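You operate a simulated robot arm through the tools that you are given. There is no shell and no other tool. Be economical: measure what you need, move in short steps, check, and stop when the job is done.

You are at the controls of a simulated two-armed robot. One attempt, no reset.

## Task
Brush the dirty brown shoe clean and stand the pair on the shoe bench.
Fine: use the shoe brush and put it back. Set down upright: shoe brush. What is to be rubbed or washed off counts as gone when no trace of it is left.
Where things are to end (x, y in the base frame): loafer within 120 mm of [160, -660]; loafer within 120 mm of [40, -830].

It is judged by the outcome, as a careful person would: the job done as asked, and still so three seconds after it is handed in. It fails if anything else is knocked over, pushed out of place, dropped, spilled or broken.

## Robot
Two 7-joint arms with two-finger parallel grippers on one trunk, on a base that drives. Base frame: it is fixed to the floor where the robot stands at the start and does not move with it; the origin is under the middle of the robot, x ahead of it, y to its left, z up; the surface under the hand at the start is at about z = 800. Readings come in mm, degrees, newtons and seconds.
The left shoulder is at the start at [70, 133, 1151], the right one opposite. With the tool pointing down near the work surface each hand reaches from about 100 to 640 mm from the robot's upright axis, wherever it stands, measured 20 degrees to its own side. Places, roughly: seat of the shoe bench [0, -900, 500]; shoe brush (13x5x6 cm) [600, 0, 800]. Payload 1.57 kg a hand.
Tool frame (each hand has its own): the origin (TCP) lies between the finger pads and is the grasp point; the fingertips stand 30 mm ahead of it; z points along the fingers, y is the line along which they close. The gripper opens to 80 mm. The fingers are 17 mm wide and 12 mm thick; the gripper's body (40 by 82 mm) begins 80 mm behind the TCP.
Orientation is that of the tool frame in the base frame, as a unit quaternion [w, x, y, z]. With the fingers straight down and closing along the base's y, the tool's x points along the base's -x, its y along +y and its z along -z.

## Interface
- The arms move only by the tool send_rows. It takes "left_moves", "right_moves" or both (then of equal length, played together; a hand with none holds still); each is a list of rows, each a list of 7 numbers: the shift along the base's x, y, z in mm, then the turn, a rotation vector about the base's x, y, z in degrees, then the finger opening in mm, from 0 to 80. In form: [[dx, dy, dz, wx, wy, wz, grip], ...]. A call has 1 to 8 rows; each row is the pose to reach, as a shift and turn from the pose commanded when the call began. Rows are played at 5 a second. More than 50 mm and 8.6 degrees between two rows, or a gripper value outside its range, and nothing of the call is played. A pose out of reach is approached as far as the arm can. The call stops where the force on the tool passes 40 N (or 10 N more than at its start, if that is more) or the arm is blocked; 0.2 s more then pass. Each finger travels about 153 mm/s and halts on what it meets, pressing with about 27 N; the grip force reading is that of the motor and also rises with nothing between the fingers. The clock runs only during rows and for 0.2 s after the last one: add rows that repeat a pose to give the fingers time. The reply holds the time, the measured pose of the TCP, the force on the tool along the base axes, the opening and the grip force, in the units named above and with some noise, with the torque about the TCP (base axes, N m) and any sound that the robot's microphone picked up.
- Cameras (640 x 400 px; columns grow to the right, rows downward): "scene" is now at [121.5, -29, 1376.1]; the picture's right is [-0.45, -0.89, 0.00], its down [-0.65, 0.33, -0.69] and it looks along [0.61, -0.31, -0.73] (base axes); focal length 215 px, centre (320, 200). "left" rides on the left gripper at [72, 7, -122] in its tool frame; the picture's right is [-0.09, 1.00, 0.00], its down [-0.84, -0.08, -0.54] and it looks along [-0.54, -0.05, 0.84] (tool axes); focal length 238 px, centre (320, 200). "right" rides on the right gripper at [72, -7, -122] in its tool frame; the picture's right is [0.09, 1.00, 0.00], its down [-0.84, 0.08, -0.54] and it looks along [-0.54, 0.05, 0.84] (tool axes); focal length 238 px, centre (320, 200). There is no depth. A picture from a camera that has moved, and an enlarged one, comes with that camera's place and axes in the base frame and with its lens. The place of the scene camera against the robot may be out by one fixed shift of up to 25 mm in any direction.
- grab_frame(camera): a new picture of that camera. It takes no simulated time.
- lift_body(by): slides the trunk up (or, below 0, down) by that many mm; the arms and the scene camera ride with it, the base frame stays. It gives what a move gives, with no picture.
- base_move(legs): drives the robot by 1 to 6 legs, each [ahead, left, turn to the left] in mm, mm and degrees, along the robot's own axes; the way and the turn of a leg run together, so that a leg with both is an arc; at most 1500 mm and 180 degrees a leg. The arms and the cameras ride along, it lands a little off, and it stops where it bumps. It gives what a move gives.
- pan_tilt(pan, tilt): turns the head with the scene camera to pan (to the left, within 86 degrees either way) and tilt (down, from -29 to 69), counted from straight ahead of the robot. It gives what a move gives.
- close_up(camera, box): a new picture of the part [left, top, right, bottom] of that camera's present view, enlarged. It takes no simulated time.
- finish_job(): hands the job in; it is judged then, once.

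Work in short steps. Places have to be worked out from the pictures, the camera data and where the tool is seen: move nearer, look again, correct. Check each grasp and each placing, and mend what went wrong. You have 120 turns and 88 pictures in all, those below and enlarged ones among them. Open the grippers and draw the arms clear of the work before you hand the job in, unless the task says otherwise; then end with one line.

The tools are called after "Call:" as a command line: name --argument value ..., lists and objects as JSON in quotes. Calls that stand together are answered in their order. send_rows: Moves the arms, as the interface text tells. Its arguments: {"type":"object","properties":{"left_moves":{"type":"array"},"right_moves":{"type":"array"}},"required":[]} The other tools are called the same way: lift_body (by) slides the trunk up or down; base_move (legs) drives the base; pan_tilt (pan, tilt) turns the head that bears the scene camera; grab_frame (camera) takes a picture; close_up (camera, box) takes an enlarged picture of a part of a camera's view; finish_job () hands the job in.

At the start:

```text
clock: 0.0
left_position: [387.5, -44.2, 1196.7]
left_tcp_rot: [0.001, 0.001, 1.0, 0.0]
left_force: [-0.1, 0.5, -0.7]
left_moment: [-0.01, -0.04, 0.02]
left_gripper_width: 80.0
left_gripper_force: 0.0
right_position: [329.9, -426.9, 1184.7]
right_tcp_rot: [0.0, 0.0, 1.0, 0.0]
right_force: [0.1, -0.8, -0.3]
right_moment: [0.0, 0.03, -0.01]
right_gripper_width: 79.8
right_gripper_force: 0.0
trunk travel left (down, up): [-725.0, 215.0]
robot x, y, heading: [0.4, -1.9, -0.1]
head pan, tilt: [-26.7, 46.8]
```

scene: 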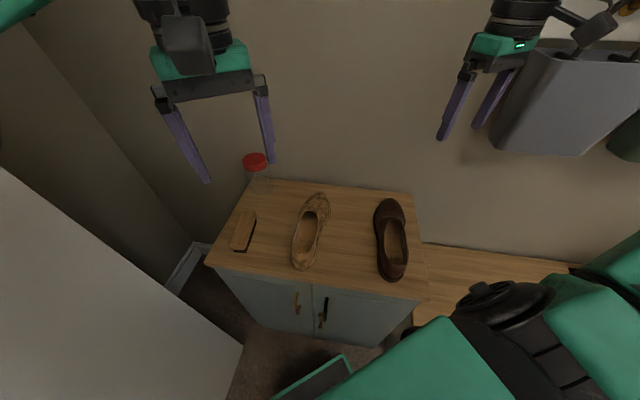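
right: 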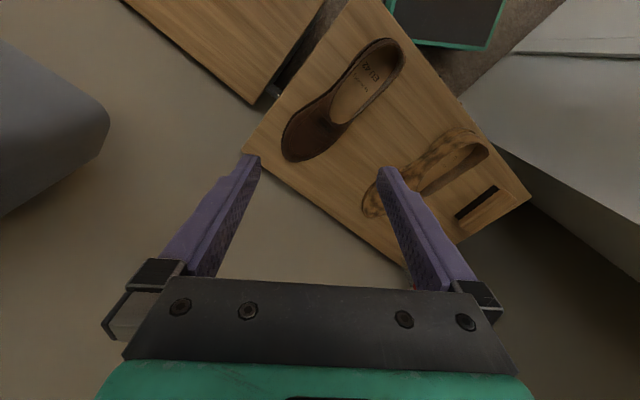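
left: 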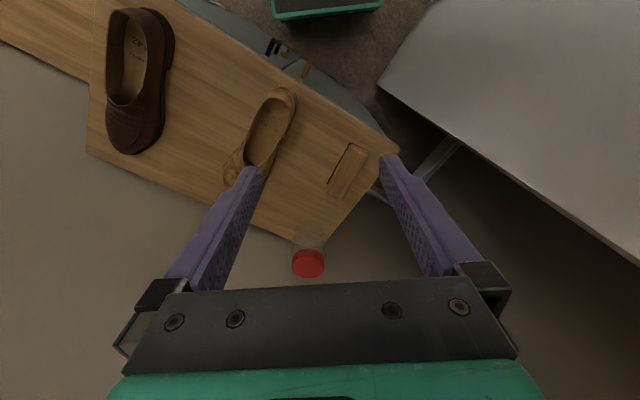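

I'll look closer at the shoes and the brush first.

Call:
close_up --camera "scene" --box '[200, 140, 440, 290]'

Call:
close_up --camera "left" --box '[80, 0, 400, 200]'

Call:
close_up --camera "right" --box '[240, 0, 560, 200]'

```text
2.67 times, centred on (320, 215) of scene
camera zoom: at [121.5, -29.0, 1376.1], right [-0.45, -0.89, 0.0], down [-0.65, 0.33, -0.69], along [0.61, -0.31, -0.73], focal length 574 px, centre (320, 160)
```

zoom: 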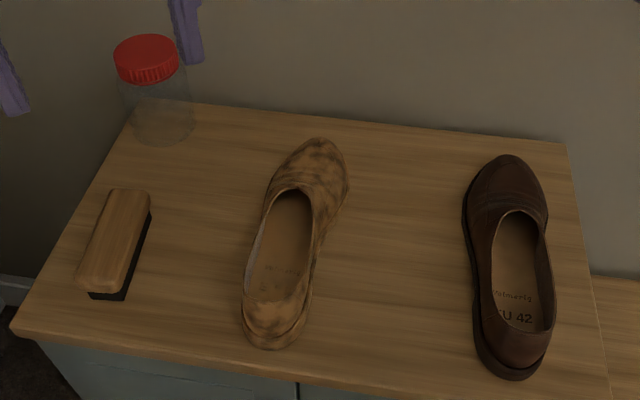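

```text
2.00 times, centred on (240, 100) of left
camera zoom: at [315.1, -37.8, 1317.2], right [0.09, 1.0, 0.0], down [0.84, -0.08, 0.54], along [0.54, -0.05, -0.84], focal length 477 px, centre (480, 400)
```

zoom: 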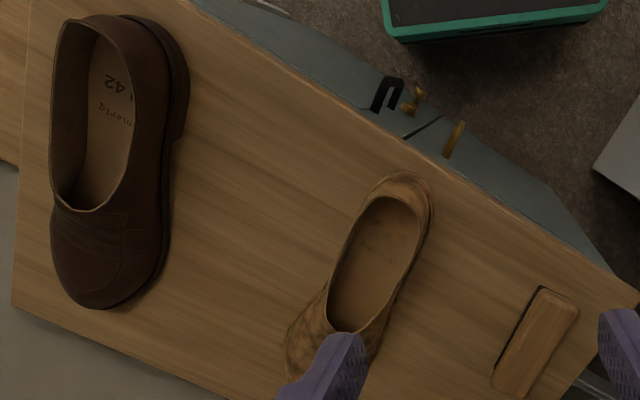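

```text
2.00 times, centred on (400, 100) of right
camera zoom: at [258.4, -433.7, 1307.3], right [-0.09, 1.0, 0.0], down [0.84, 0.08, 0.54], along [0.54, 0.05, -0.84], focal length 477 px, centre (160, 400)
```

zoom: 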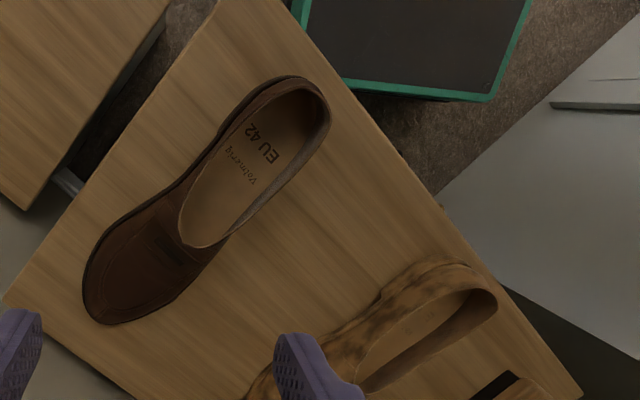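

The tan mottled shoe is the soiled one. Now I look toward the bench.

Call:
pan_tilt --pan -80 --tilt 45

Call:
grab_frame --camera "scene"

Call:
pan_tilt --pan -10 --tilt 55

Call:
grab_frame --camera "scene"

```text
clock: 1.2
left_position: [388.2, -43.4, 1195.9]
left_tcp_rot: [0.0, 0.001, 1.0, 0.0]
left_force: [-0.6, 0.2, -0.6]
left_moment: [-0.03, 0.02, -0.04]
left_gripper_width: 79.9
left_gripper_force: 0.1
right_position: [330.8, -427.3, 1185.5]
right_tcp_rot: [0.0, 0.001, 1.0, 0.0]
right_force: [0.6, 1.0, -0.3]
right_moment: [0.01, 0.0, 0.02]
right_gripper_width: 80.0
right_gripper_force: 0.1
trunk travel left (down, up): [-725.0, 215.0]
robot x, y, heading: [-1.0, -4.7, 0.0]
head pan, tilt: [-80.0, 45.0]
```

```text
81 pictures are left
camera scene: at [64.3, -73.2, 1378.6], right [-0.98, -0.17, 0.0], down [-0.12, 0.7, -0.71], along [0.12, -0.7, -0.71], focal length 215 px, centre (320, 200)
```

scene: 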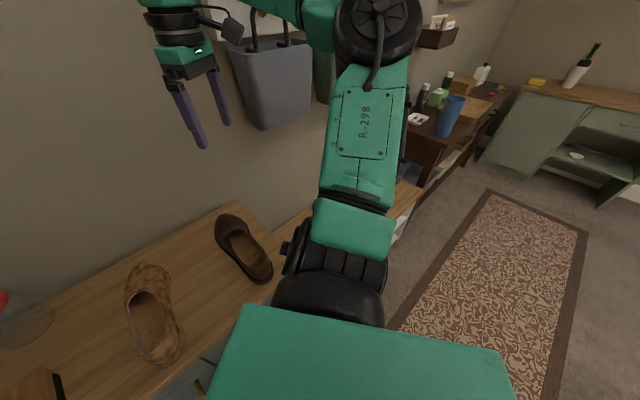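

```text
clock: 2.6
left_position: [387.3, -43.7, 1195.7]
left_tcp_rot: [0.001, 0.0, 1.0, 0.0]
left_force: [-1.0, 0.2, -0.7]
left_moment: [0.0, 0.0, 0.02]
left_gripper_width: 79.9
left_gripper_force: 0.1
right_position: [330.1, -426.2, 1185.1]
right_tcp_rot: [0.001, 0.0, 1.0, -0.001]
right_force: [-0.4, -1.0, -1.0]
right_moment: [0.04, 0.02, 0.04]
right_gripper_width: 80.1
right_gripper_force: 0.0
trunk travel left (down, up): [-725.0, 215.0]
robot x, y, heading: [1.2, 0.8, -0.1]
head pan, tilt: [-10.0, 55.0]
```

```text
80 pictures are left
camera scene: at [121.1, -5.7, 1365.1], right [-0.17, -0.98, 0.0], down [-0.81, 0.14, -0.57], along [0.56, -0.1, -0.82], focal length 215 px, centre (320, 200)
```

scene: 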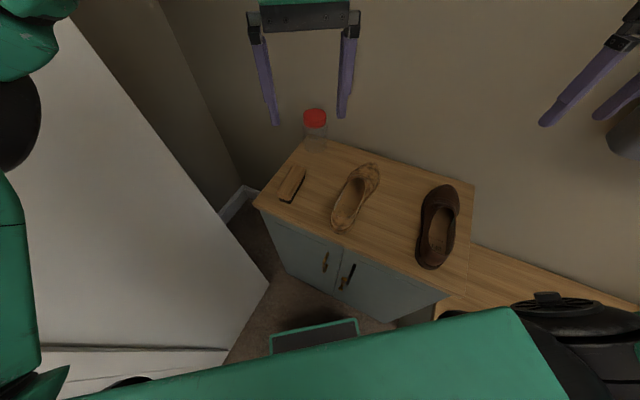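

Table runs along the wall, yawed about 58°; brush is near [556,1], tan shoe near [500,-195], dark one near [360,-400]. I bring the left hand above the brush, turned -31° to align with it.

Call:
send_rows --left_moves '[[28, 7, -40, 0, 0, -6.2, 80], [56, 14, -80, 0, 0, -12.4, 80], [84, 21, -120, 0, 0, -18.6, 80], [112, 28, -160, 0, 0, -24.8, 80], [140, 36, -200, 0, 0, -31, 80], [155, 45, -240, 0, 0, -31, 80]]'

Call:
grab_frame --camera "left"

Call:
grab_frame --camera "scene"

```text
clock: 4.0
left_position: [544.3, 2.4, 955.2]
left_tcp_rot: [0.0, 0.267, 0.964, 0.0]
left_force: [0.3, 0.2, -0.1]
left_moment: [-0.01, 0.04, 0.02]
left_gripper_width: 79.8
left_gripper_force: 0.2
right_position: [330.7, -427.3, 1185.0]
right_tcp_rot: [0.001, 0.0, 1.0, 0.0]
right_force: [-0.5, -0.5, -0.5]
right_moment: [0.01, -0.01, -0.01]
right_gripper_width: 80.1
right_gripper_force: 0.1
trunk travel left (down, up): [-725.0, 215.0]
robot x, y, heading: [0.7, 1.2, -0.1]
head pan, tilt: [-10.0, 55.0]
```

```text
79 pictures are left
camera left: at [484.6, 45.0, 1077.0], right [0.59, 0.81, 0.0], down [0.68, -0.5, 0.54], along [0.44, -0.32, -0.84], focal length 238 px, centre (320, 200)
```

left: 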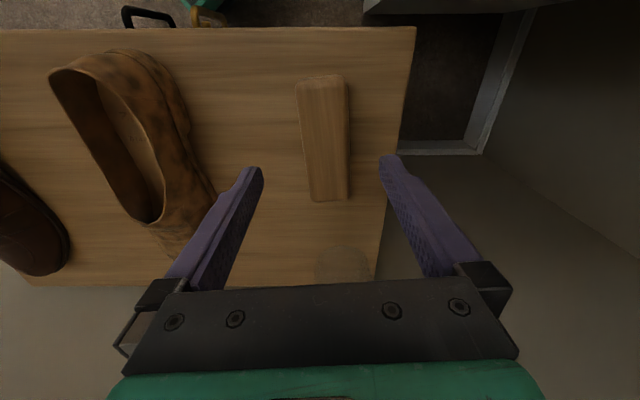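

```text
78 pictures are left
camera scene: at [121.9, -5.4, 1365.1], right [-0.17, -0.98, 0.0], down [-0.81, 0.14, -0.57], along [0.56, -0.1, -0.82], focal length 215 px, centre (320, 200)
```

scene: 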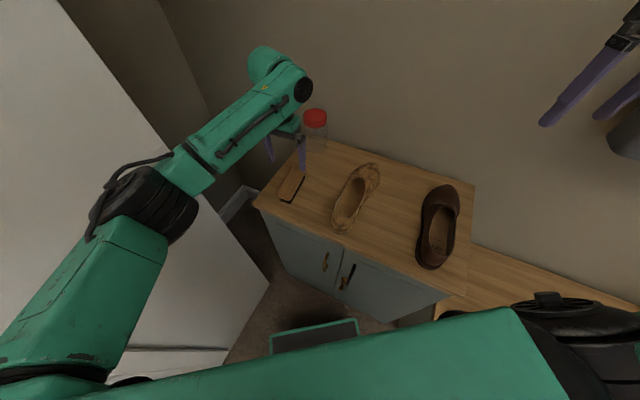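

Brush centre measures [554,1], axis at -31°, matching the hand. I descend in two stages to grip the wooden part only (TCP z≈858).

Call:
send_rows --left_moves '[[9, -1, -40, 0, 0, 0, 80], [9, -1, -75, 0, 0, 0, 80], [9, -1, -97, 0, 0, 0, 80], [9, -1, -97, 0, 0, 0, 30], [9, -1, -97, 0, 0, 0, 30], [9, -1, -97, 0, 0, 0, 30]]'

Call:
grab_frame --camera "left"

```text
clock: 5.4
left_position: [552.2, 2.3, 859.6]
left_tcp_rot: [0.001, 0.267, 0.964, 0.0]
left_force: [1.1, 0.7, 2.1]
left_moment: [-0.02, -0.09, 0.02]
left_gripper_width: 47.4
left_gripper_force: 27.3
right_position: [329.7, -426.8, 1186.0]
right_tcp_rot: [0.0, 0.0, 1.0, 0.0]
right_force: [-0.8, 0.4, -0.5]
right_moment: [0.02, 0.0, 0.0]
right_gripper_width: 80.1
right_gripper_force: 0.1
trunk travel left (down, up): [-725.0, 215.0]
robot x, y, heading: [-3.1, 0.3, -0.1]
head pan, tilt: [-10.0, 55.0]
```

```text
77 pictures are left
camera left: at [493.0, 43.6, 980.6], right [0.59, 0.81, 0.0], down [0.68, -0.5, 0.54], along [0.44, -0.32, -0.84], focal length 238 px, centre (320, 200)
```

left: 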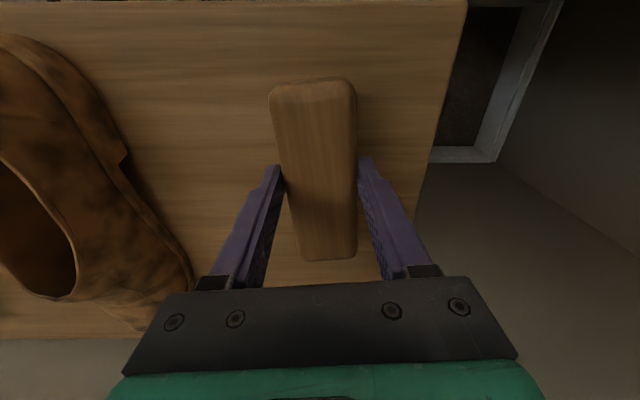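

Brush gripped (47 mm). I lift it and bring the right hand over the tan shoe's heel, turned so it closes along the shoe's length, to hold it there.

Call:
send_rows --left_moves '[[0, 0, 20, 0, 0, 0, 30], [0, 0, 50, 0, 0, 0, 30], [0, 0, 80, 0, 0, 0, 30], [0, 0, 110, 0, 0, 0, 30], [0, 0, 140, 0, 0, 0, 30], [0, 10, 140, 0, 0, 0, 30], [0, 20, 140, 0, 0, 0, 30], [0, 30, 140, 0, 0, 0, 30]]' --right_moves '[[4, 35, -23, 0, 0, 6.5, 80], [8, 71, -46, 0, 0, 13, 80], [12, 106, -69, 0, 0, 19.5, 80], [16, 142, -92, 0, 0, 26, 80], [20, 178, -115, 0, 0, 32.5, 80], [24, 213, -138, 0, 0, 39, 80], [28, 248, -161, 0, 0, 45.5, 80], [32, 284, -184, 0, 0, 51.7, 80]]'

Call:
grab_frame --camera "right"

Call:
grab_frame --camera "left"

```text
clock: 7.2
left_position: [552.9, 32.6, 998.9]
left_tcp_rot: [-0.001, 0.267, 0.964, -0.001]
left_force: [-0.5, 0.2, -1.2]
left_moment: [-0.01, 0.05, -0.01]
left_gripper_width: 47.1
left_gripper_force: 26.8
right_position: [363.9, -141.1, 999.6]
right_tcp_rot: [-0.001, -0.436, 0.9, 0.0]
right_force: [0.4, 0.1, -0.4]
right_moment: [0.0, 0.01, 0.03]
right_gripper_width: 80.1
right_gripper_force: 0.1
trunk travel left (down, up): [-725.0, 215.0]
robot x, y, heading: [1.6, -0.9, 0.1]
head pan, tilt: [-10.0, 55.0]
```

```text
76 pictures are left
camera right: at [325.1, -201.2, 1121.8], right [-0.84, 0.54, 0.0], down [0.46, 0.71, 0.54], along [0.29, 0.45, -0.84], focal length 238 px, centre (320, 200)
```

right: 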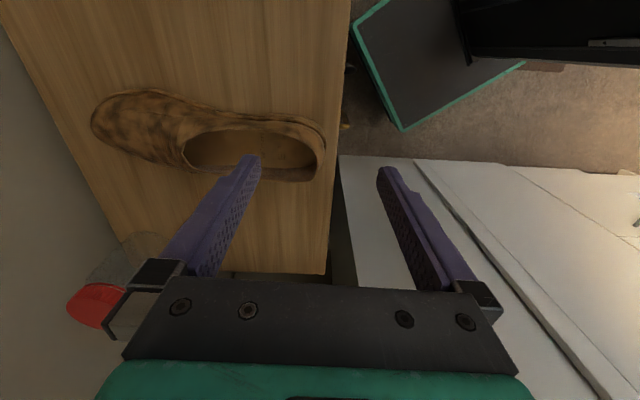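

```text
75 pictures are left
camera left: at [494.1, 73.9, 1119.6], right [0.59, 0.81, 0.0], down [0.68, -0.5, 0.54], along [0.43, -0.32, -0.84], focal length 238 px, centre (320, 200)
```

left: 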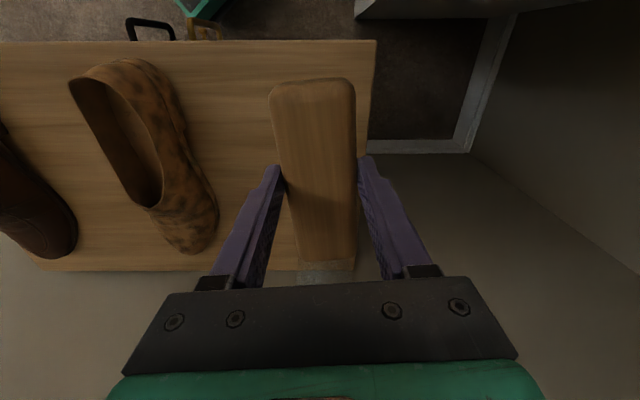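

Shoe: heel rim ≈[375,-120,870], toe ≈[607,-293], axis ≈ -37.5°. Holding it would crowd the arms; pressing down keeps it in place by friction, so I pull the right hand back (still watching) and take the brush above the vamp, aligned with the shoe.

Call:
send_rows --right_moves '[[-10, -25, 12, 0, 0, 0, 80], [-20, -50, 24, 0, 0, 0, 80], [-30, -75, 36, 0, 0, 0, 80], [-40, -100, 48, 0, 0, 0, 80], [-50, -125, 60, 0, 0, 0, 80], [-60, -150, 70, 0, 0, 0, 80]]'

Call:
send_rows --left_moves '[[-2, -40, 0, 0, 0, -1, 30], [-4, -80, 0, 0, 0, -2, 30], [-5, -120, 0, 0, 0, -3, 30], [-6, -160, 0, 0, 0, -4, 30], [-7, -200, 0, 0, 0, -5, 30], [-8, -240, 0, 0, 0, -6, 30], [-9, -276, 0, 0, 0, -6.5, 30], [-9, -276, -15, 0, 0, -6.5, 30]]'

Call:
grab_frame --camera "right"

Call:
grab_frame --camera "left"

```text
clock: 8.6
left_position: [549.1, 30.3, 999.8]
left_tcp_rot: [0.0, 0.268, 0.963, 0.0]
left_force: [0.3, 0.6, -1.2]
left_moment: [0.02, -0.02, 0.01]
left_gripper_width: 47.2
left_gripper_force: 26.2
right_position: [302.5, -292.4, 1071.4]
right_tcp_rot: [0.002, -0.437, 0.899, 0.0]
right_force: [0.0, 0.3, -0.1]
right_moment: [-0.01, -0.03, -0.03]
right_gripper_width: 80.0
right_gripper_force: 0.0
trunk travel left (down, up): [-725.0, 215.0]
robot x, y, heading: [-1.2, 0.0, -0.2]
head pan, tilt: [-10.0, 55.0]
```

```text
clock: 10.4
left_position: [496.0, -138.9, 961.6]
left_tcp_rot: [0.0, 0.321, 0.947, 0.0]
left_force: [0.2, -0.1, -0.7]
left_moment: [0.03, 0.0, 0.01]
left_gripper_width: 47.0
left_gripper_force: 26.9
left hand out of reach, approached as far as the arm can: row 3, 4, 5, 6, 7, 8
right_position: [302.4, -291.7, 1071.6]
right_tcp_rot: [0.0, -0.436, 0.9, 0.001]
right_force: [-0.5, -0.4, 0.4]
right_moment: [0.0, -0.01, -0.01]
right_gripper_width: 80.3
right_gripper_force: 0.1
trunk travel left (down, up): [-725.0, 215.0]
robot x, y, heading: [-0.5, 2.1, -0.1]
head pan, tilt: [-10.0, 55.0]
```

```text
74 pictures are left
camera right: at [262.8, -353.4, 1192.7], right [-0.84, 0.54, 0.0], down [0.46, 0.7, 0.54], along [0.3, 0.46, -0.84], focal length 238 px, centre (320, 200)
```

right: 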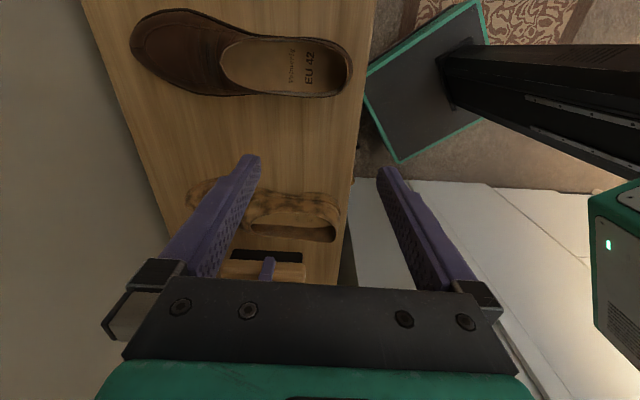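

```text
73 pictures are left
camera left: at [442.8, -91.0, 1083.1], right [0.68, 0.73, 0.0], down [0.62, -0.57, 0.54], along [0.4, -0.37, -0.84], focal length 238 px, centre (320, 200)
```

left: 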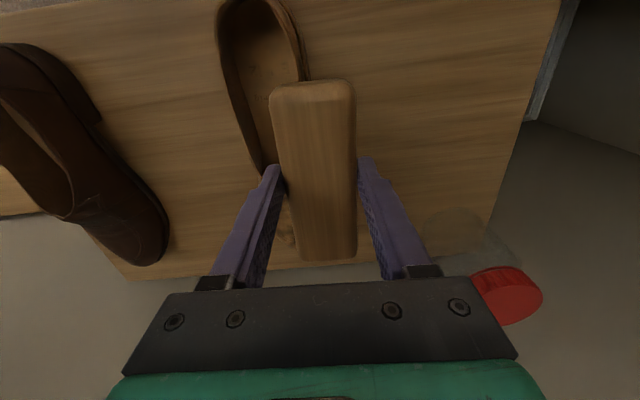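

The left hand can't reach that far to its right, so I'll turn the base to face the table. First I pull the brush back to a reachable pose.

Call:
send_rows --left_moves '[[-30, 30, 15, 0, 0, 0, 30], [-60, 60, 30, 0, 0, 0, 30], [-90, 90, 40, 0, 0, 0, 30], [-90, 120, 40, 0, 0, 0, 30]]'

Call:
base_move --legs '[[0, 0, -30]]'

Call:
grab_frame --camera "scene"

```text
clock: 11.4
left_position: [405.0, -16.2, 1002.3]
left_tcp_rot: [-0.001, 0.32, 0.947, -0.001]
left_force: [0.5, 0.9, -1.8]
left_moment: [-0.01, 0.05, 0.0]
left_gripper_width: 47.3
left_gripper_force: 27.4
right_position: [302.5, -290.2, 1072.0]
right_tcp_rot: [-0.001, -0.435, 0.9, 0.0]
right_force: [0.3, 0.3, 0.1]
right_moment: [-0.01, 0.04, 0.0]
right_gripper_width: 80.1
right_gripper_force: 0.1
trunk travel left (down, up): [-725.0, 215.0]
robot x, y, heading: [1.6, -1.1, 0.1]
head pan, tilt: [-10.0, 55.0]
```

```text
clock: 13.3
left_position: [341.2, -220.6, 1002.4]
left_tcp_rot: [0.0, 0.557, 0.831, 0.001]
left_force: [-0.7, 0.0, -2.3]
left_moment: [0.01, -0.01, 0.01]
left_gripper_width: 47.2
left_gripper_force: 27.2
right_position: [114.6, -403.1, 1070.9]
right_tcp_rot: [0.0, -0.186, 0.982, 0.0]
right_force: [-0.7, -0.2, -0.4]
right_moment: [-0.03, 0.01, -0.01]
right_gripper_width: 79.9
right_gripper_force: 0.1
trunk travel left (down, up): [-725.0, 215.0]
robot x, y, heading: [0.9, -0.3, -30.4]
head pan, tilt: [-10.0, 55.0]
```

```text
72 pictures are left
camera scene: at [98.7, -64.7, 1365.1], right [-0.65, -0.76, 0.0], down [-0.63, 0.53, -0.57], along [0.44, -0.37, -0.82], focal length 215 px, centre (320, 200)
```

scene: 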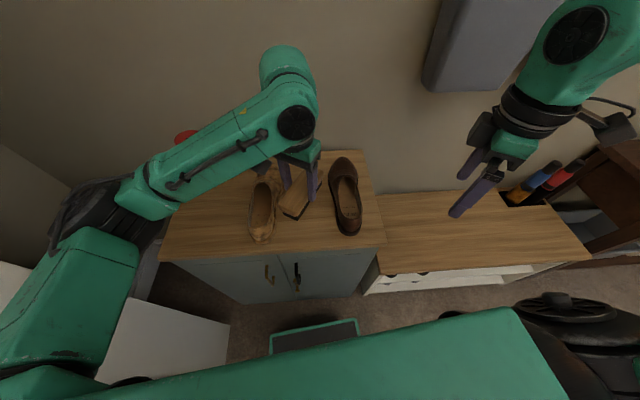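

Facing the table now, with the bench visible to the right. I drive 60 mm closer.

Call:
base_move --legs '[[60, 0, 0]]'

Call:
send_rows --left_moves '[[10, 10, 0, 0, 0, 7.5, 30], [30, 20, 0, 0, 0, 15, 30], [50, 30, 0, 0, 0, 22.5, 30], [60, 40, 0, 0, 0, 30, 30]]'

Call:
grab_frame --camera "left"

```text
clock: 14.3
left_position: [390.3, -248.9, 1003.2]
left_tcp_rot: [0.001, 0.558, 0.83, 0.0]
left_force: [-0.4, 0.0, -1.4]
left_moment: [0.0, 0.02, -0.01]
left_gripper_width: 47.0
left_gripper_force: 26.3
right_position: [163.8, -432.0, 1072.5]
right_tcp_rot: [0.001, -0.187, 0.982, 0.0]
right_force: [0.1, -0.1, -0.1]
right_moment: [-0.05, -0.01, 0.02]
right_gripper_width: 80.1
right_gripper_force: 0.1
trunk travel left (down, up): [-725.0, 215.0]
robot x, y, heading: [47.6, -31.4, -29.9]
head pan, tilt: [-10.0, 55.0]
```

```text
clock: 15.3
left_position: [453.3, -209.6, 1002.2]
left_tcp_rot: [0.0, 0.323, 0.946, 0.0]
left_force: [-0.2, -0.9, -1.7]
left_moment: [0.05, 0.02, 0.0]
left_gripper_width: 47.2
left_gripper_force: 27.6
right_position: [165.9, -434.4, 1071.9]
right_tcp_rot: [-0.001, -0.186, 0.982, -0.001]
right_force: [-0.7, 0.4, 0.4]
right_moment: [0.02, -0.01, -0.02]
right_gripper_width: 80.0
right_gripper_force: 0.2
trunk travel left (down, up): [-725.0, 215.0]
robot x, y, heading: [49.8, -29.0, -30.2]
head pan, tilt: [-10.0, 55.0]
```

```text
71 pictures are left
camera left: at [399.3, -161.1, 1123.9], right [0.68, 0.73, 0.0], down [0.62, -0.57, 0.54], along [0.4, -0.37, -0.84], focal length 238 px, centre (320, 200)
```

left: 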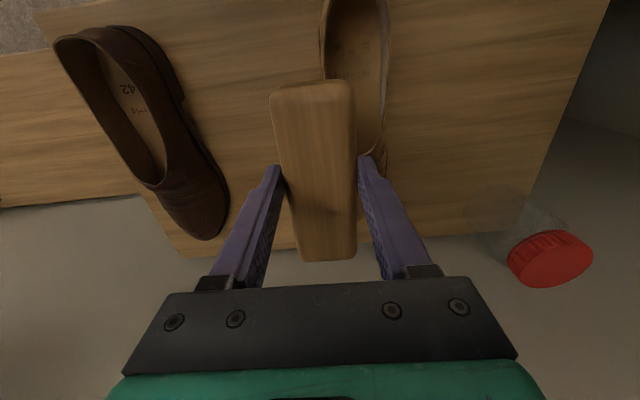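

Now over the vamp with a 12° toe-down pitch, then lower gently until contact.

Call:
send_rows --left_moves '[[36, -17, 0, 2.4, 3.2, 0, 30], [73, -35, 0, 4.9, 6.3, 0, 30], [109, -52, 0, 7.3, 9.5, 0, 30], [109, -52, -20, 7.3, 9.5, 0, 30], [109, -52, -40, 7.3, 9.5, 0, 30]]'

Call:
close_up --camera "left" --box '[160, 0, 480, 280]'

Call:
grab_frame --camera "scene"

```text
clock: 16.5
left_position: [561.1, -261.6, 963.3]
left_tcp_rot: [-0.1, 0.323, 0.941, 0.034]
left_force: [0.5, 0.3, -0.9]
left_moment: [-0.01, 0.02, -0.01]
left_gripper_width: 47.3
left_gripper_force: 26.7
left hand out of reach, approached as far as the arm can: row 3, 4
right_position: [167.0, -433.9, 1070.4]
right_tcp_rot: [0.0, -0.186, 0.983, -0.001]
right_force: [-0.7, -1.7, 0.8]
right_moment: [-0.03, 0.01, 0.02]
right_gripper_width: 79.7
right_gripper_force: 0.1
trunk travel left (down, up): [-725.0, 215.0]
robot x, y, heading: [49.0, -32.0, -30.2]
head pan, tilt: [-10.0, 55.0]
```

```text
1.43 times, centred on (320, 140) of left
camera zoom: at [528.7, -229.2, 1096.0], right [0.68, 0.73, -0.02], down [0.69, -0.63, 0.36], along [0.25, -0.26, -0.93], focal length 340 px, centre (320, 286)
```

zoom: 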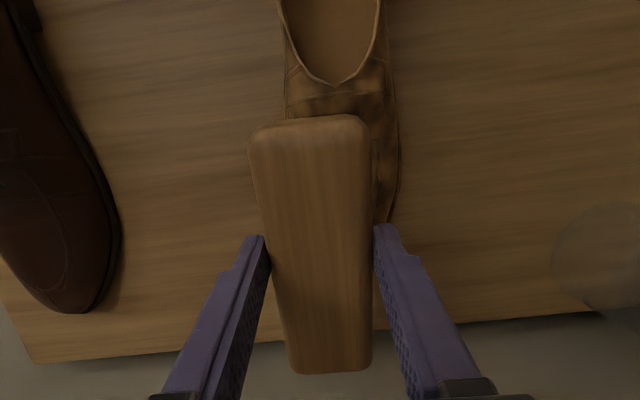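

```text
69 pictures are left
camera scene: at [151.0, -95.0, 1365.1], right [-0.65, -0.76, 0.0], down [-0.63, 0.53, -0.57], along [0.44, -0.37, -0.82], focal length 215 px, centre (320, 200)
```

scene: 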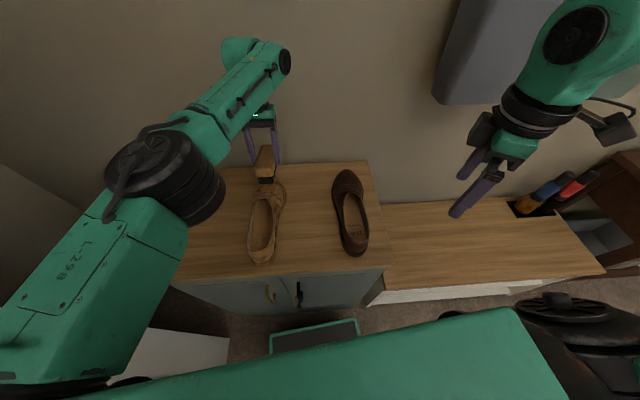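

Brush is above the toe, roughly centred. I lower until I feel contact.

Call:
send_rows --left_moves '[[2, 2, -10, 0, 0, 0, 30], [4, 5, -18, 0, 0, 0, 30], [4, 5, -24, 0, 0, 0, 30], [4, 5, -29, 0, 0, 0, 30], [4, 5, -34, 0, 0, 0, 30]]'

Call:
close_up --camera "scene" --box '[200, 100, 380, 280]'

```text
clock: 17.7
left_position: [564.4, -256.5, 927.5]
left_tcp_rot: [-0.099, 0.321, 0.941, 0.035]
left_force: [0.1, 0.9, -2.4]
left_moment: [-0.01, 0.02, -0.02]
left_gripper_width: 47.2
left_gripper_force: 27.1
left hand out of reach, approached as far as the arm can: row 1
right_position: [167.1, -434.9, 1071.5]
right_tcp_rot: [0.001, -0.186, 0.982, 0.0]
right_force: [-0.2, 0.2, -0.3]
right_moment: [0.04, -0.03, -0.02]
right_gripper_width: 79.8
right_gripper_force: 0.0
trunk travel left (down, up): [-725.0, 215.0]
robot x, y, heading: [51.1, -27.4, -30.2]
head pan, tilt: [-10.0, 55.0]
```

```text
2.22 times, centred on (290, 190) of scene
camera zoom: at [150.9, -94.7, 1365.1], right [-0.65, -0.76, 0.0], down [-0.63, 0.53, -0.57], along [0.44, -0.37, -0.82], focal length 479 px, centre (387, 222)
```

zoom: 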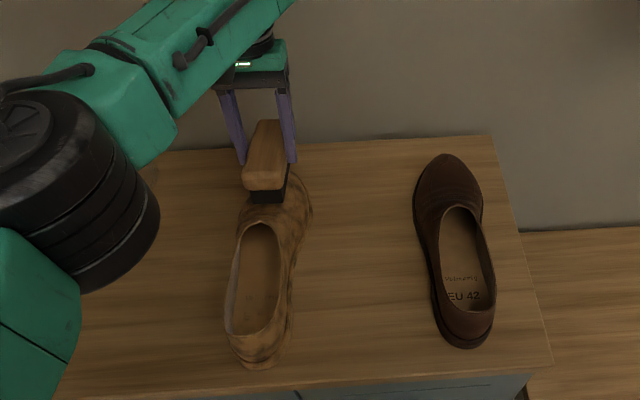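

Still no contact; the picture shows the brush about 12 mm too far to the shoe's left side. I correct and go lower.

Call:
send_rows --left_moves '[[-9, -10, 0, 0, 0, 0, 30], [-9, -10, -5, 0, 0, 0, 30], [-9, -10, -10, 0, 0, 0, 30], [-9, -10, -14, 0, 0, 0, 30]]'

Call:
close_up --camera "scene" --box '[220, 140, 330, 280]'

```text
clock: 18.7
left_position: [554.2, -265.5, 915.4]
left_tcp_rot: [-0.099, 0.32, 0.942, 0.033]
left_force: [0.0, -1.1, -1.1]
left_moment: [0.01, -0.02, 0.01]
left_gripper_width: 47.6
left_gripper_force: 27.0
left hand out of reach, approached as far as the arm can: row 1, 2
right_position: [165.8, -434.3, 1071.7]
right_tcp_rot: [0.0, -0.187, 0.982, 0.0]
right_force: [-0.4, -0.3, 1.0]
right_moment: [0.0, 0.01, 0.01]
right_gripper_width: 79.9
right_gripper_force: 0.0
trunk travel left (down, up): [-725.0, 215.0]
robot x, y, heading: [53.8, -30.7, -30.3]
head pan, tilt: [-10.0, 55.0]
```

```text
2.86 times, centred on (275, 210) of scene
camera zoom: at [150.2, -95.1, 1365.1], right [-0.65, -0.76, 0.0], down [-0.63, 0.53, -0.57], along [0.44, -0.37, -0.82], focal length 616 px, centre (449, 171)
```

zoom: 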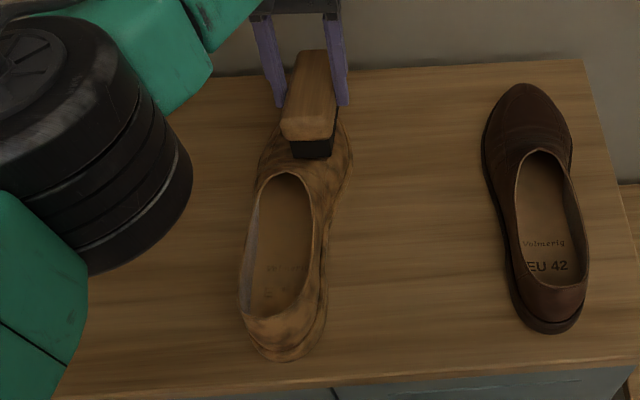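

Centred now. Continue down in small steps to contact.

Call:
send_rows --left_moves '[[0, 0, -5, 0, 0, 0, 30], [0, 0, -9, 0, 0, 0, 30], [0, 0, -13, 0, 0, 0, 30], [0, 0, -17, 0, 0, 0, 30], [0, 0, -20, 0, 0, 0, 30]]'

```text
clock: 19.9
left_position: [550.6, -263.7, 899.4]
left_tcp_rot: [-0.096, 0.321, 0.941, 0.035]
left_force: [3.3, -4.4, 33.0]
left_moment: [0.48, -0.31, -0.15]
left_gripper_width: 47.3
left_gripper_force: 27.0
left hand out of reach, approached as far as the arm can: row 1, 2, 3, 4, 5
right_position: [161.2, -435.1, 1072.6]
right_tcp_rot: [0.003, -0.187, 0.982, 0.0]
right_force: [-0.1, 0.4, -0.1]
right_moment: [0.01, 0.01, -0.01]
right_gripper_width: 79.8
right_gripper_force: 0.0
trunk travel left (down, up): [-725.0, 215.0]
robot x, y, heading: [51.0, -26.4, -30.1]
head pan, tilt: [-10.0, 55.0]
```

Contact at TCP z≈900 (33 N). I ease up 3 mm and stroke back and forth along the slope.

Call:
send_rows --left_moves '[[0, 0, 3, 0, 0, 0, 30], [-12, 9, 5, 0, 0, 0, 30], [-24, 18, 8, 0, 0, 0, 30], [-12, 9, 5, 0, 0, 0, 30], [0, 0, 3, 0, 0, 0, 30]]'

Call:
close_up --camera "scene" --box '[220, 140, 330, 280]'

```text
clock: 21.1
left_position: [551.6, -265.7, 898.0]
left_tcp_rot: [-0.099, 0.323, 0.941, 0.035]
left_force: [-0.7, -0.1, -0.7]
left_moment: [0.03, -0.02, 0.0]
left_gripper_width: 47.7
left_gripper_force: 27.2
right_position: [165.7, -437.0, 1070.8]
right_tcp_rot: [0.0, -0.187, 0.982, 0.001]
right_force: [0.1, -0.2, 0.2]
right_moment: [0.04, -0.02, 0.01]
right_gripper_width: 79.8
right_gripper_force: 0.0
trunk travel left (down, up): [-725.0, 215.0]
robot x, y, heading: [52.5, -28.7, -30.0]
head pan, tilt: [-10.0, 55.0]
```

```text
2.86 times, centred on (275, 210) of scene
camera zoom: at [149.3, -97.1, 1364.9], right [-0.65, -0.76, 0.0], down [-0.63, 0.53, -0.57], along [0.44, -0.37, -0.82], focal length 616 px, centre (449, 171)
```

zoom: 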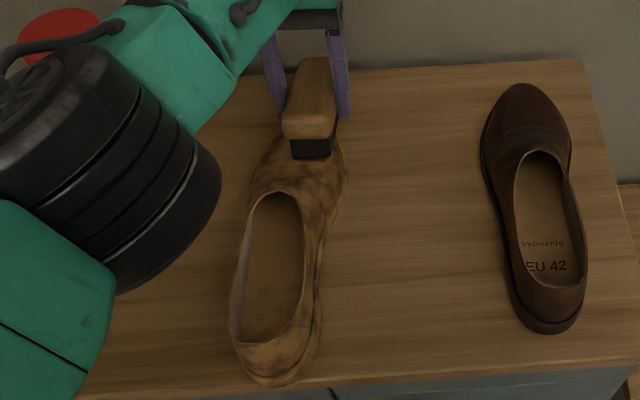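

The stroke dragged the shoe back ~20 mm, so I need the right hand holding it. I park the brush at the left, level, then use the right hand to turn the shoe crosswise (toe to my left), which keeps both arms apart.

Call:
send_rows --left_moves '[[0, 0, 40, 0, 0, 0, 30], [-5, 20, 80, -2, -3, 0, 30], [-10, 65, 100, -5, -6, 0, 30], [-15, 110, 105, -7.3, -9.5, 0, 30], [-20, 155, 105, -7.3, -9.5, 0, 30], [-25, 200, 105, -7.3, -9.5, 0, 30], [-28, 245, 105, -7.3, -9.5, 0, 30], [-30, 290, 105, -7.3, -9.5, 0, 30]]' --right_moves '[[0, 0, 0, 0, 0, -8.5, 80], [0, 0, 0, 0, 0, -17, 80], [0, 0, 0, 0, 0, -25.5, 80], [0, 0, 0, 0, 0, -34, 80], [10, 10, 0, 0, 0, -42.5, 80], [20, 20, 0, 0, 0, -51, 80], [30, 30, 0, 0, 0, -59.5, 80], [40, 40, 0, 0, 0, -68, 80]]'

Call:
grab_frame --camera "scene"

```text
clock: 22.9
left_position: [601.1, 54.0, 997.7]
left_tcp_rot: [-0.002, 0.323, 0.946, -0.001]
left_force: [0.1, 0.9, -1.6]
left_moment: [0.02, 0.0, -0.01]
left_gripper_width: 47.5
left_gripper_force: 27.4
left hand out of reach, approached as far as the arm can: row 2, 3, 4, 5, 6, 7, 8
right_position: [148.1, -541.1, 1034.0]
right_tcp_rot: [0.005, 0.378, 0.925, 0.022]
right_force: [-0.7, -0.6, 0.5]
right_moment: [0.02, 0.02, 0.0]
right_gripper_width: 80.4
right_gripper_force: 0.0
right hand out of reach, approached as far as the arm can: row 5, 6, 7, 8
trunk travel left (down, up): [-725.0, 215.0]
robot x, y, heading: [52.8, -32.4, -30.1]
head pan, tilt: [-10.0, 55.0]
```

```text
65 pictures are left
camera scene: at [150.8, -94.0, 1365.1], right [-0.65, -0.76, 0.0], down [-0.63, 0.53, -0.57], along [0.44, -0.37, -0.82], focal length 215 px, centre (320, 200)
```

scene: 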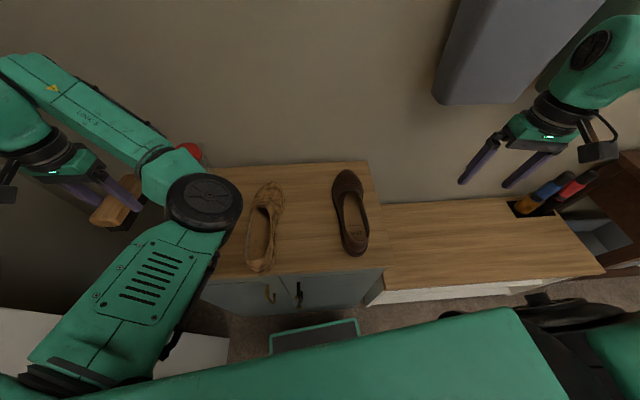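

Both arms strayed from their commanded poses (reach limits). I bring the left back in gently, and undo some right rotation, then look.

Call:
send_rows --left_moves '[[-20, -5, 10, 0, 0, 0, 30], [-40, -10, 20, 0, 0, 0, 30], [-60, -15, 20, 0, 0, 0, 30], [-80, -20, 20, 0, 0, 0, 30], [-100, -20, 20, 0, 0, 0, 30], [-120, -20, 20, 0, 0, 0, 30]]' --right_moves '[[20, 20, 5, 0, 0, 5, 80], [40, 40, 10, 0, 0, 10, 80], [50, 70, 15, 0, 0, 15, 80], [60, 100, 20, 0, 0, 20, 80], [70, 130, 25, 0, 0, 25, 80], [80, 160, 30, 0, 0, 30, 80]]'

Call:
grab_frame --camera "scene"

```text
clock: 24.3
left_position: [587.5, 77.6, 1011.9]
left_tcp_rot: [-0.001, 0.323, 0.946, 0.0]
left_force: [-0.6, 0.1, -1.0]
left_moment: [0.02, -0.01, 0.01]
left_gripper_width: 47.6
left_gripper_force: 26.8
left hand out of reach, approached as far as the arm can: row 1, 2, 3, 4, 5, 6
right_position: [217.2, -404.9, 1063.1]
right_tcp_rot: [0.001, 0.122, 0.992, 0.027]
right_force: [0.1, 0.7, 0.0]
right_moment: [0.01, 0.01, 0.0]
right_gripper_width: 80.1
right_gripper_force: 0.1
right hand out of reach, approached as far as the arm can: row 2, 3, 4, 5, 6
trunk travel left (down, up): [-725.0, 215.0]
robot x, y, heading: [53.5, -30.3, -30.2]
head pan, tilt: [-10.0, 55.0]
```

```text
64 pictures are left
camera scene: at [150.5, -94.0, 1365.1], right [-0.65, -0.76, 0.0], down [-0.63, 0.53, -0.57], along [0.44, -0.37, -0.82], focal length 215 px, centre (320, 200)
```

scene: 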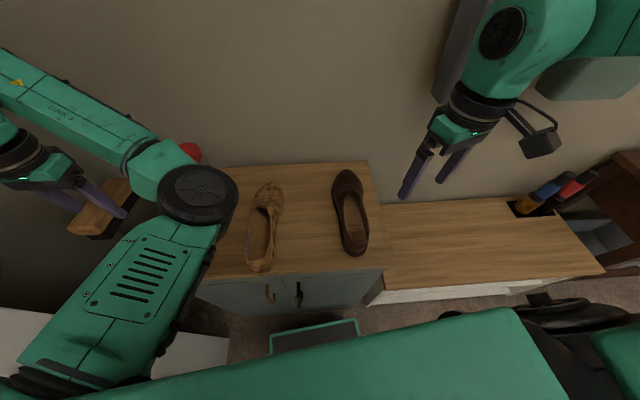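

The left arm's elbow has folded awkwardly. I raise the hand and bring it back toward the centre front, where it moved freely before.

Call:
send_rows --left_moves '[[0, 0, 30, 0, 0, 0, 30], [0, 0, 60, 0, 0, 0, 30], [0, 0, 90, 0, 0, 0, 30], [0, 0, 120, 0, 0, 0, 30], [0, -30, 130, 0, 0, 0, 30], [0, -60, 140, 0, 0, 0, 30], [0, -90, 140, 0, 0, 0, 30], [0, -120, 140, 0, 0, 0, 30]]'

Call:
grab_frame --camera "scene"

```text
clock: 26.1
left_position: [619.9, -19.5, 1157.8]
left_tcp_rot: [0.0, 0.323, 0.946, 0.002]
left_force: [0.1, -1.0, -1.2]
left_moment: [-0.01, -0.03, 0.0]
left_gripper_width: 47.6
left_gripper_force: 27.2
left hand out of reach, approached as far as the arm can: row 5, 6, 7, 8
right_position: [215.8, -406.4, 1063.1]
right_tcp_rot: [0.001, 0.122, 0.992, 0.028]
right_force: [-0.1, -0.3, 0.0]
right_moment: [-0.01, 0.0, 0.03]
right_gripper_width: 80.0
right_gripper_force: 0.0
trunk travel left (down, up): [-725.0, 215.0]
robot x, y, heading: [50.3, -29.4, -30.0]
head pan, tilt: [-10.0, 55.0]
```

```text
63 pictures are left
camera scene: at [149.4, -96.5, 1365.1], right [-0.65, -0.76, 0.0], down [-0.63, 0.53, -0.57], along [0.44, -0.37, -0.82], focal length 215 px, centre (320, 200)
```

scene: 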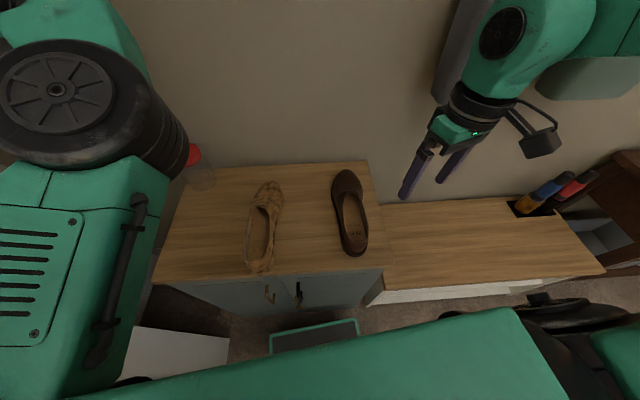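

I steer the left hand toward its original ready posture (relative to the robot) to unfold the arm.

Call:
send_rows --left_moves '[[-32, -30, 5, 0, 0, 1, 30], [-64, -60, 10, 0, 0, 2, 30], [-96, -90, 15, 0, 0, 3, 30], [-128, -120, 20, 0, 0, 4, 30], [-160, -150, 25, 0, 0, 5, 30], [-192, -180, 30, 0, 0, 6, 30], [-224, -210, 35, 0, 0, 7, 30], [-257, -241, 40, 0, 0, 7.5, 30]]'

Call:
grab_frame --camera "scene"

```text
clock: 27.9
left_position: [514.0, -68.9, 1287.2]
left_tcp_rot: [-0.011, 0.262, 0.965, -0.007]
left_force: [-1.1, -0.2, -1.0]
left_moment: [0.01, 0.02, 0.0]
left_gripper_width: 47.6
left_gripper_force: 27.1
left hand out of reach, approached as far as the arm can: row 1, 2, 3, 4, 5, 6, 7, 8
right_position: [214.1, -406.4, 1063.7]
right_tcp_rot: [0.002, 0.123, 0.992, 0.027]
right_force: [-0.4, 0.4, 0.5]
right_moment: [0.01, -0.01, 0.0]
right_gripper_width: 80.1
right_gripper_force: 0.1
trunk travel left (down, up): [-725.0, 215.0]
robot x, y, heading: [50.6, -30.8, -30.3]
head pan, tilt: [-10.0, 55.0]
```

```text
62 pictures are left
camera scene: at [145.6, -93.1, 1362.9], right [-0.65, -0.76, 0.0], down [-0.64, 0.54, -0.55], along [0.42, -0.35, -0.84], focal length 215 px, centre (320, 200)
```

scene: 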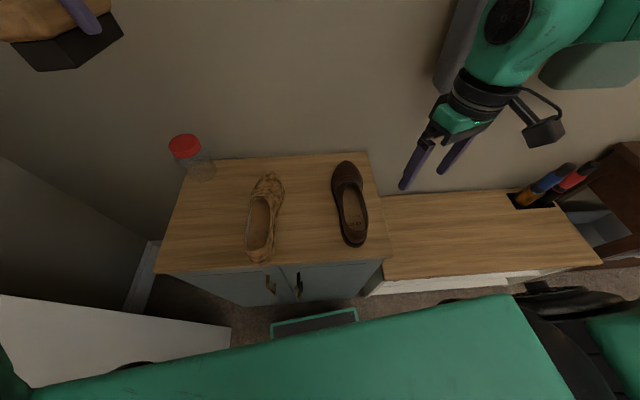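

The head camera shifted slightly, so something on the arm may be touching it; I move the hand forward and down away from there.

Call:
send_rows --left_moves '[[15, -10, -30, 0, 0, 0, 30], [30, -20, -60, 0, 0, 0, 30], [40, -30, -90, 0, 0, 0, 30], [40, -40, -120, 0, 0, 0, 30], [40, -50, -150, 0, 0, 0, 30]]'

Call:
grab_frame --camera "scene"

```text
clock: 29.1
left_position: [539.5, -69.7, 1258.1]
left_tcp_rot: [-0.002, 0.257, 0.966, -0.007]
left_force: [-0.4, 0.0, -1.9]
left_moment: [0.01, -0.01, 0.0]
left_gripper_width: 47.4
left_gripper_force: 27.7
left hand out of reach, approached as far as the arm can: row 1, 2, 3, 4, 5
right_position: [217.8, -406.5, 1064.2]
right_tcp_rot: [0.001, 0.121, 0.992, 0.026]
right_force: [-0.1, 1.1, -0.6]
right_moment: [-0.04, 0.05, 0.02]
right_gripper_width: 80.0
right_gripper_force: 0.1
trunk travel left (down, up): [-725.0, 215.0]
robot x, y, heading: [52.5, -29.2, -30.3]
head pan, tilt: [-10.0, 55.0]
```

```text
61 pictures are left
camera scene: at [150.4, -95.1, 1365.1], right [-0.65, -0.76, 0.0], down [-0.63, 0.53, -0.57], along [0.44, -0.37, -0.82], focal length 215 px, centre (320, 200)
```

scene: 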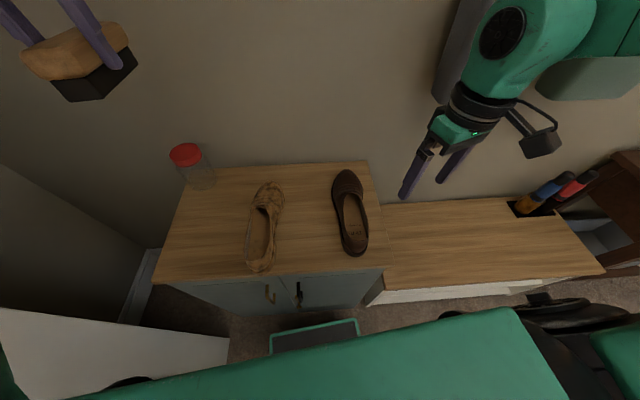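

I need to see the left arm's posture.

Call:
pan_tilt --pan 45 --tilt 10

Call:
grab_frame --camera "scene"

```text
clock: 30.3
left_position: [539.9, -69.3, 1256.9]
left_tcp_rot: [-0.002, 0.257, 0.966, -0.007]
left_force: [-0.5, -0.4, -1.6]
left_moment: [0.01, -0.01, -0.02]
left_gripper_width: 47.5
left_gripper_force: 27.4
right_position: [216.0, -405.8, 1062.7]
right_tcp_rot: [0.002, 0.122, 0.992, 0.027]
right_force: [-0.6, 0.2, 0.0]
right_moment: [0.0, 0.02, -0.01]
right_gripper_width: 79.9
right_gripper_force: 0.1
trunk travel left (down, up): [-725.0, 215.0]
robot x, y, heading: [51.1, -29.6, -30.2]
head pan, tilt: [45.0, 10.0]
```

```text
60 pictures are left
camera scene: at [185.2, -24.8, 1433.4], right [0.25, -0.97, 0.0], down [-0.17, -0.04, -0.98], along [0.95, 0.25, -0.17], focal length 215 px, centre (320, 200)
```

scene: 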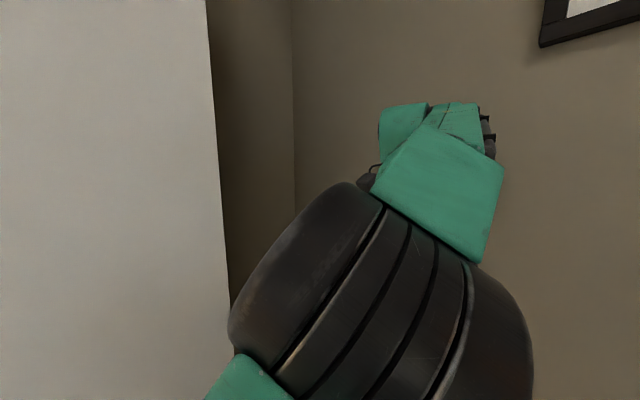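

Elbow is high and inboard with the hand outboard of it. I extend the hand across to the front centre, where the arm was well behaved, then lower.

Call:
send_rows --left_moves '[[20, -30, 0, 0, 0, 0, 30], [30, -65, 0, 0, 0, 0, 30], [30, -100, 0, 0, 0, 0, 30], [25, -135, 0, 0, 0, 0, 30], [15, -170, 0, 0, 0, 0, 30], [11, -195, -20, 0, 0, 0, 30], [11, -195, -50, 0, 0, 0, 30], [11, -195, -90, 0, 0, 0, 30]]'

Call:
pan_tilt --pan 0 --tilt 50

Call:
grab_frame --camera "scene"

```text
clock: 32.1
left_position: [541.1, -254.0, 1169.8]
left_tcp_rot: [0.0, 0.26, 0.966, 0.0]
left_force: [0.1, -0.1, -1.3]
left_moment: [0.02, 0.03, 0.0]
left_gripper_width: 47.6
left_gripper_force: 26.8
left hand out of reach, approached as far as the arm can: row 2, 3, 4, 5, 6, 7, 8
right_position: [216.4, -406.3, 1062.3]
right_tcp_rot: [0.0, 0.122, 0.992, 0.027]
right_force: [0.1, -0.2, 0.3]
right_moment: [0.01, 0.02, 0.03]
right_gripper_width: 79.8
right_gripper_force: 0.1
trunk travel left (down, up): [-725.0, 215.0]
robot x, y, heading: [51.6, -28.5, -30.2]
head pan, tilt: [45.0, 10.0]
```

```text
clock: 33.2
left_position: [540.8, -253.4, 1171.6]
left_tcp_rot: [0.001, 0.261, 0.965, 0.0]
left_force: [-0.1, 0.4, -0.8]
left_moment: [0.05, 0.04, -0.02]
left_gripper_width: 47.6
left_gripper_force: 26.8
right_position: [217.4, -406.4, 1063.6]
right_tcp_rot: [0.001, 0.121, 0.992, 0.027]
right_force: [-0.1, 0.3, 0.0]
right_moment: [0.02, 0.01, -0.02]
right_gripper_width: 80.1
right_gripper_force: 0.1
trunk travel left (down, up): [-725.0, 215.0]
robot x, y, heading: [50.7, -28.4, -30.2]
head pan, tilt: [0.0, 50.0]
```

```text
59 pictures are left
camera scene: at [162.0, -87.3, 1371.7], right [-0.5, -0.86, 0.0], down [-0.66, 0.38, -0.64], along [0.56, -0.32, -0.77], focal length 215 px, centre (320, 200)
```

scene: 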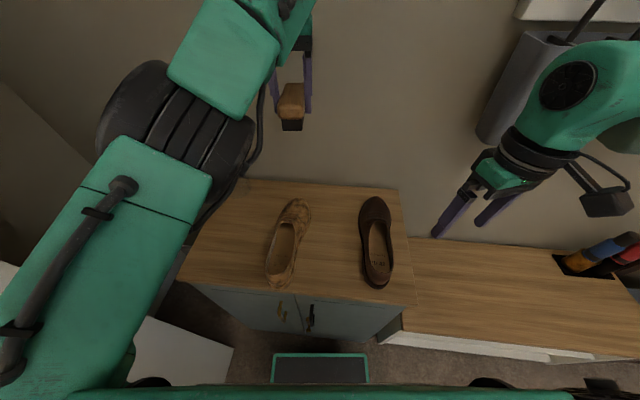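

The left arm is back in its good posture; trouble came from commanding points beyond radial reach. I pull the left hand nearer, then out to the left and down a bit, staying inside reach.

Call:
send_rows --left_moves '[[-26, 15, -10, 0, 0, 0, 30], [-52, 30, -20, 0, 0, 0, 30], [-78, 45, -40, 0, 0, 0, 30], [-70, 75, -55, 0, 0, 0, 30], [-60, 105, -70, 0, 0, 0, 30], [-46, 135, -85, 0, 0, 0, 30], [-32, 160, -100, 0, 0, 0, 30], [-20, 185, -100, 0, 0, 0, 30]]'

Call:
grab_frame --camera "scene"

```text
clock: 35.0
left_position: [615.5, -159.1, 1149.7]
left_tcp_rot: [0.002, 0.26, 0.965, 0.007]
left_force: [0.0, -0.9, -0.6]
left_moment: [0.01, -0.01, -0.01]
left_gripper_width: 47.7
left_gripper_force: 26.7
left hand out of reach, approached as far as the arm can: row 1, 2, 3, 4, 5, 6, 7, 8
right_position: [217.2, -406.2, 1063.8]
right_tcp_rot: [0.0, 0.122, 0.992, 0.026]
right_force: [-0.2, 0.6, 0.3]
right_moment: [0.03, 0.04, 0.01]
right_gripper_width: 80.1
right_gripper_force: 0.0
trunk travel left (down, up): [-725.0, 215.0]
robot x, y, heading: [55.8, -27.3, -30.3]
head pan, tilt: [0.0, 50.0]
```

```text
58 pictures are left
camera scene: at [162.7, -86.6, 1371.6], right [-0.5, -0.86, 0.0], down [-0.66, 0.39, -0.64], along [0.55, -0.32, -0.77], focal length 215 px, centre (320, 200)
```

scene: 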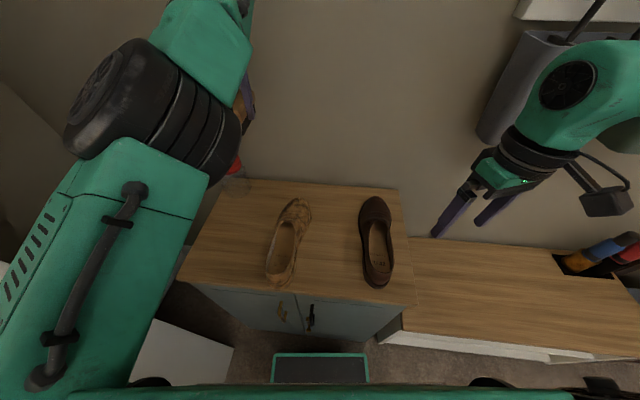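

The arm won't come inward at this hand yaw; I test whether a wrist limit is the cause by turning the hand clockwise while stepping inward.

Call:
send_rows --left_moves '[[0, 0, 0, 0, 0, -8, 30], [0, 0, 0, 0, 0, -16, 30], [0, 0, 0, 0, 0, -24, 30], [0, 0, 0, 0, 0, -32, 30], [-20, 10, -10, 0, 0, -32, 30], [-40, 20, -20, 0, 0, -32, 30]]'

```text
clock: 36.4
left_position: [613.2, -159.7, 1150.0]
left_tcp_rot: [0.0, 0.517, 0.856, 0.0]
left_force: [-0.2, -0.2, -1.6]
left_moment: [0.02, 0.03, -0.01]
left_gripper_width: 47.6
left_gripper_force: 27.4
left hand out of reach, approached as far as the arm can: row 5, 6
right_position: [216.7, -406.0, 1063.7]
right_tcp_rot: [0.0, 0.122, 0.992, 0.026]
right_force: [1.0, -0.5, 0.3]
right_moment: [0.0, -0.02, 0.01]
right_gripper_width: 80.0
right_gripper_force: 0.0
trunk travel left (down, up): [-725.0, 215.0]
robot x, y, heading: [52.8, -30.0, -30.5]
head pan, tilt: [0.0, 50.0]
```

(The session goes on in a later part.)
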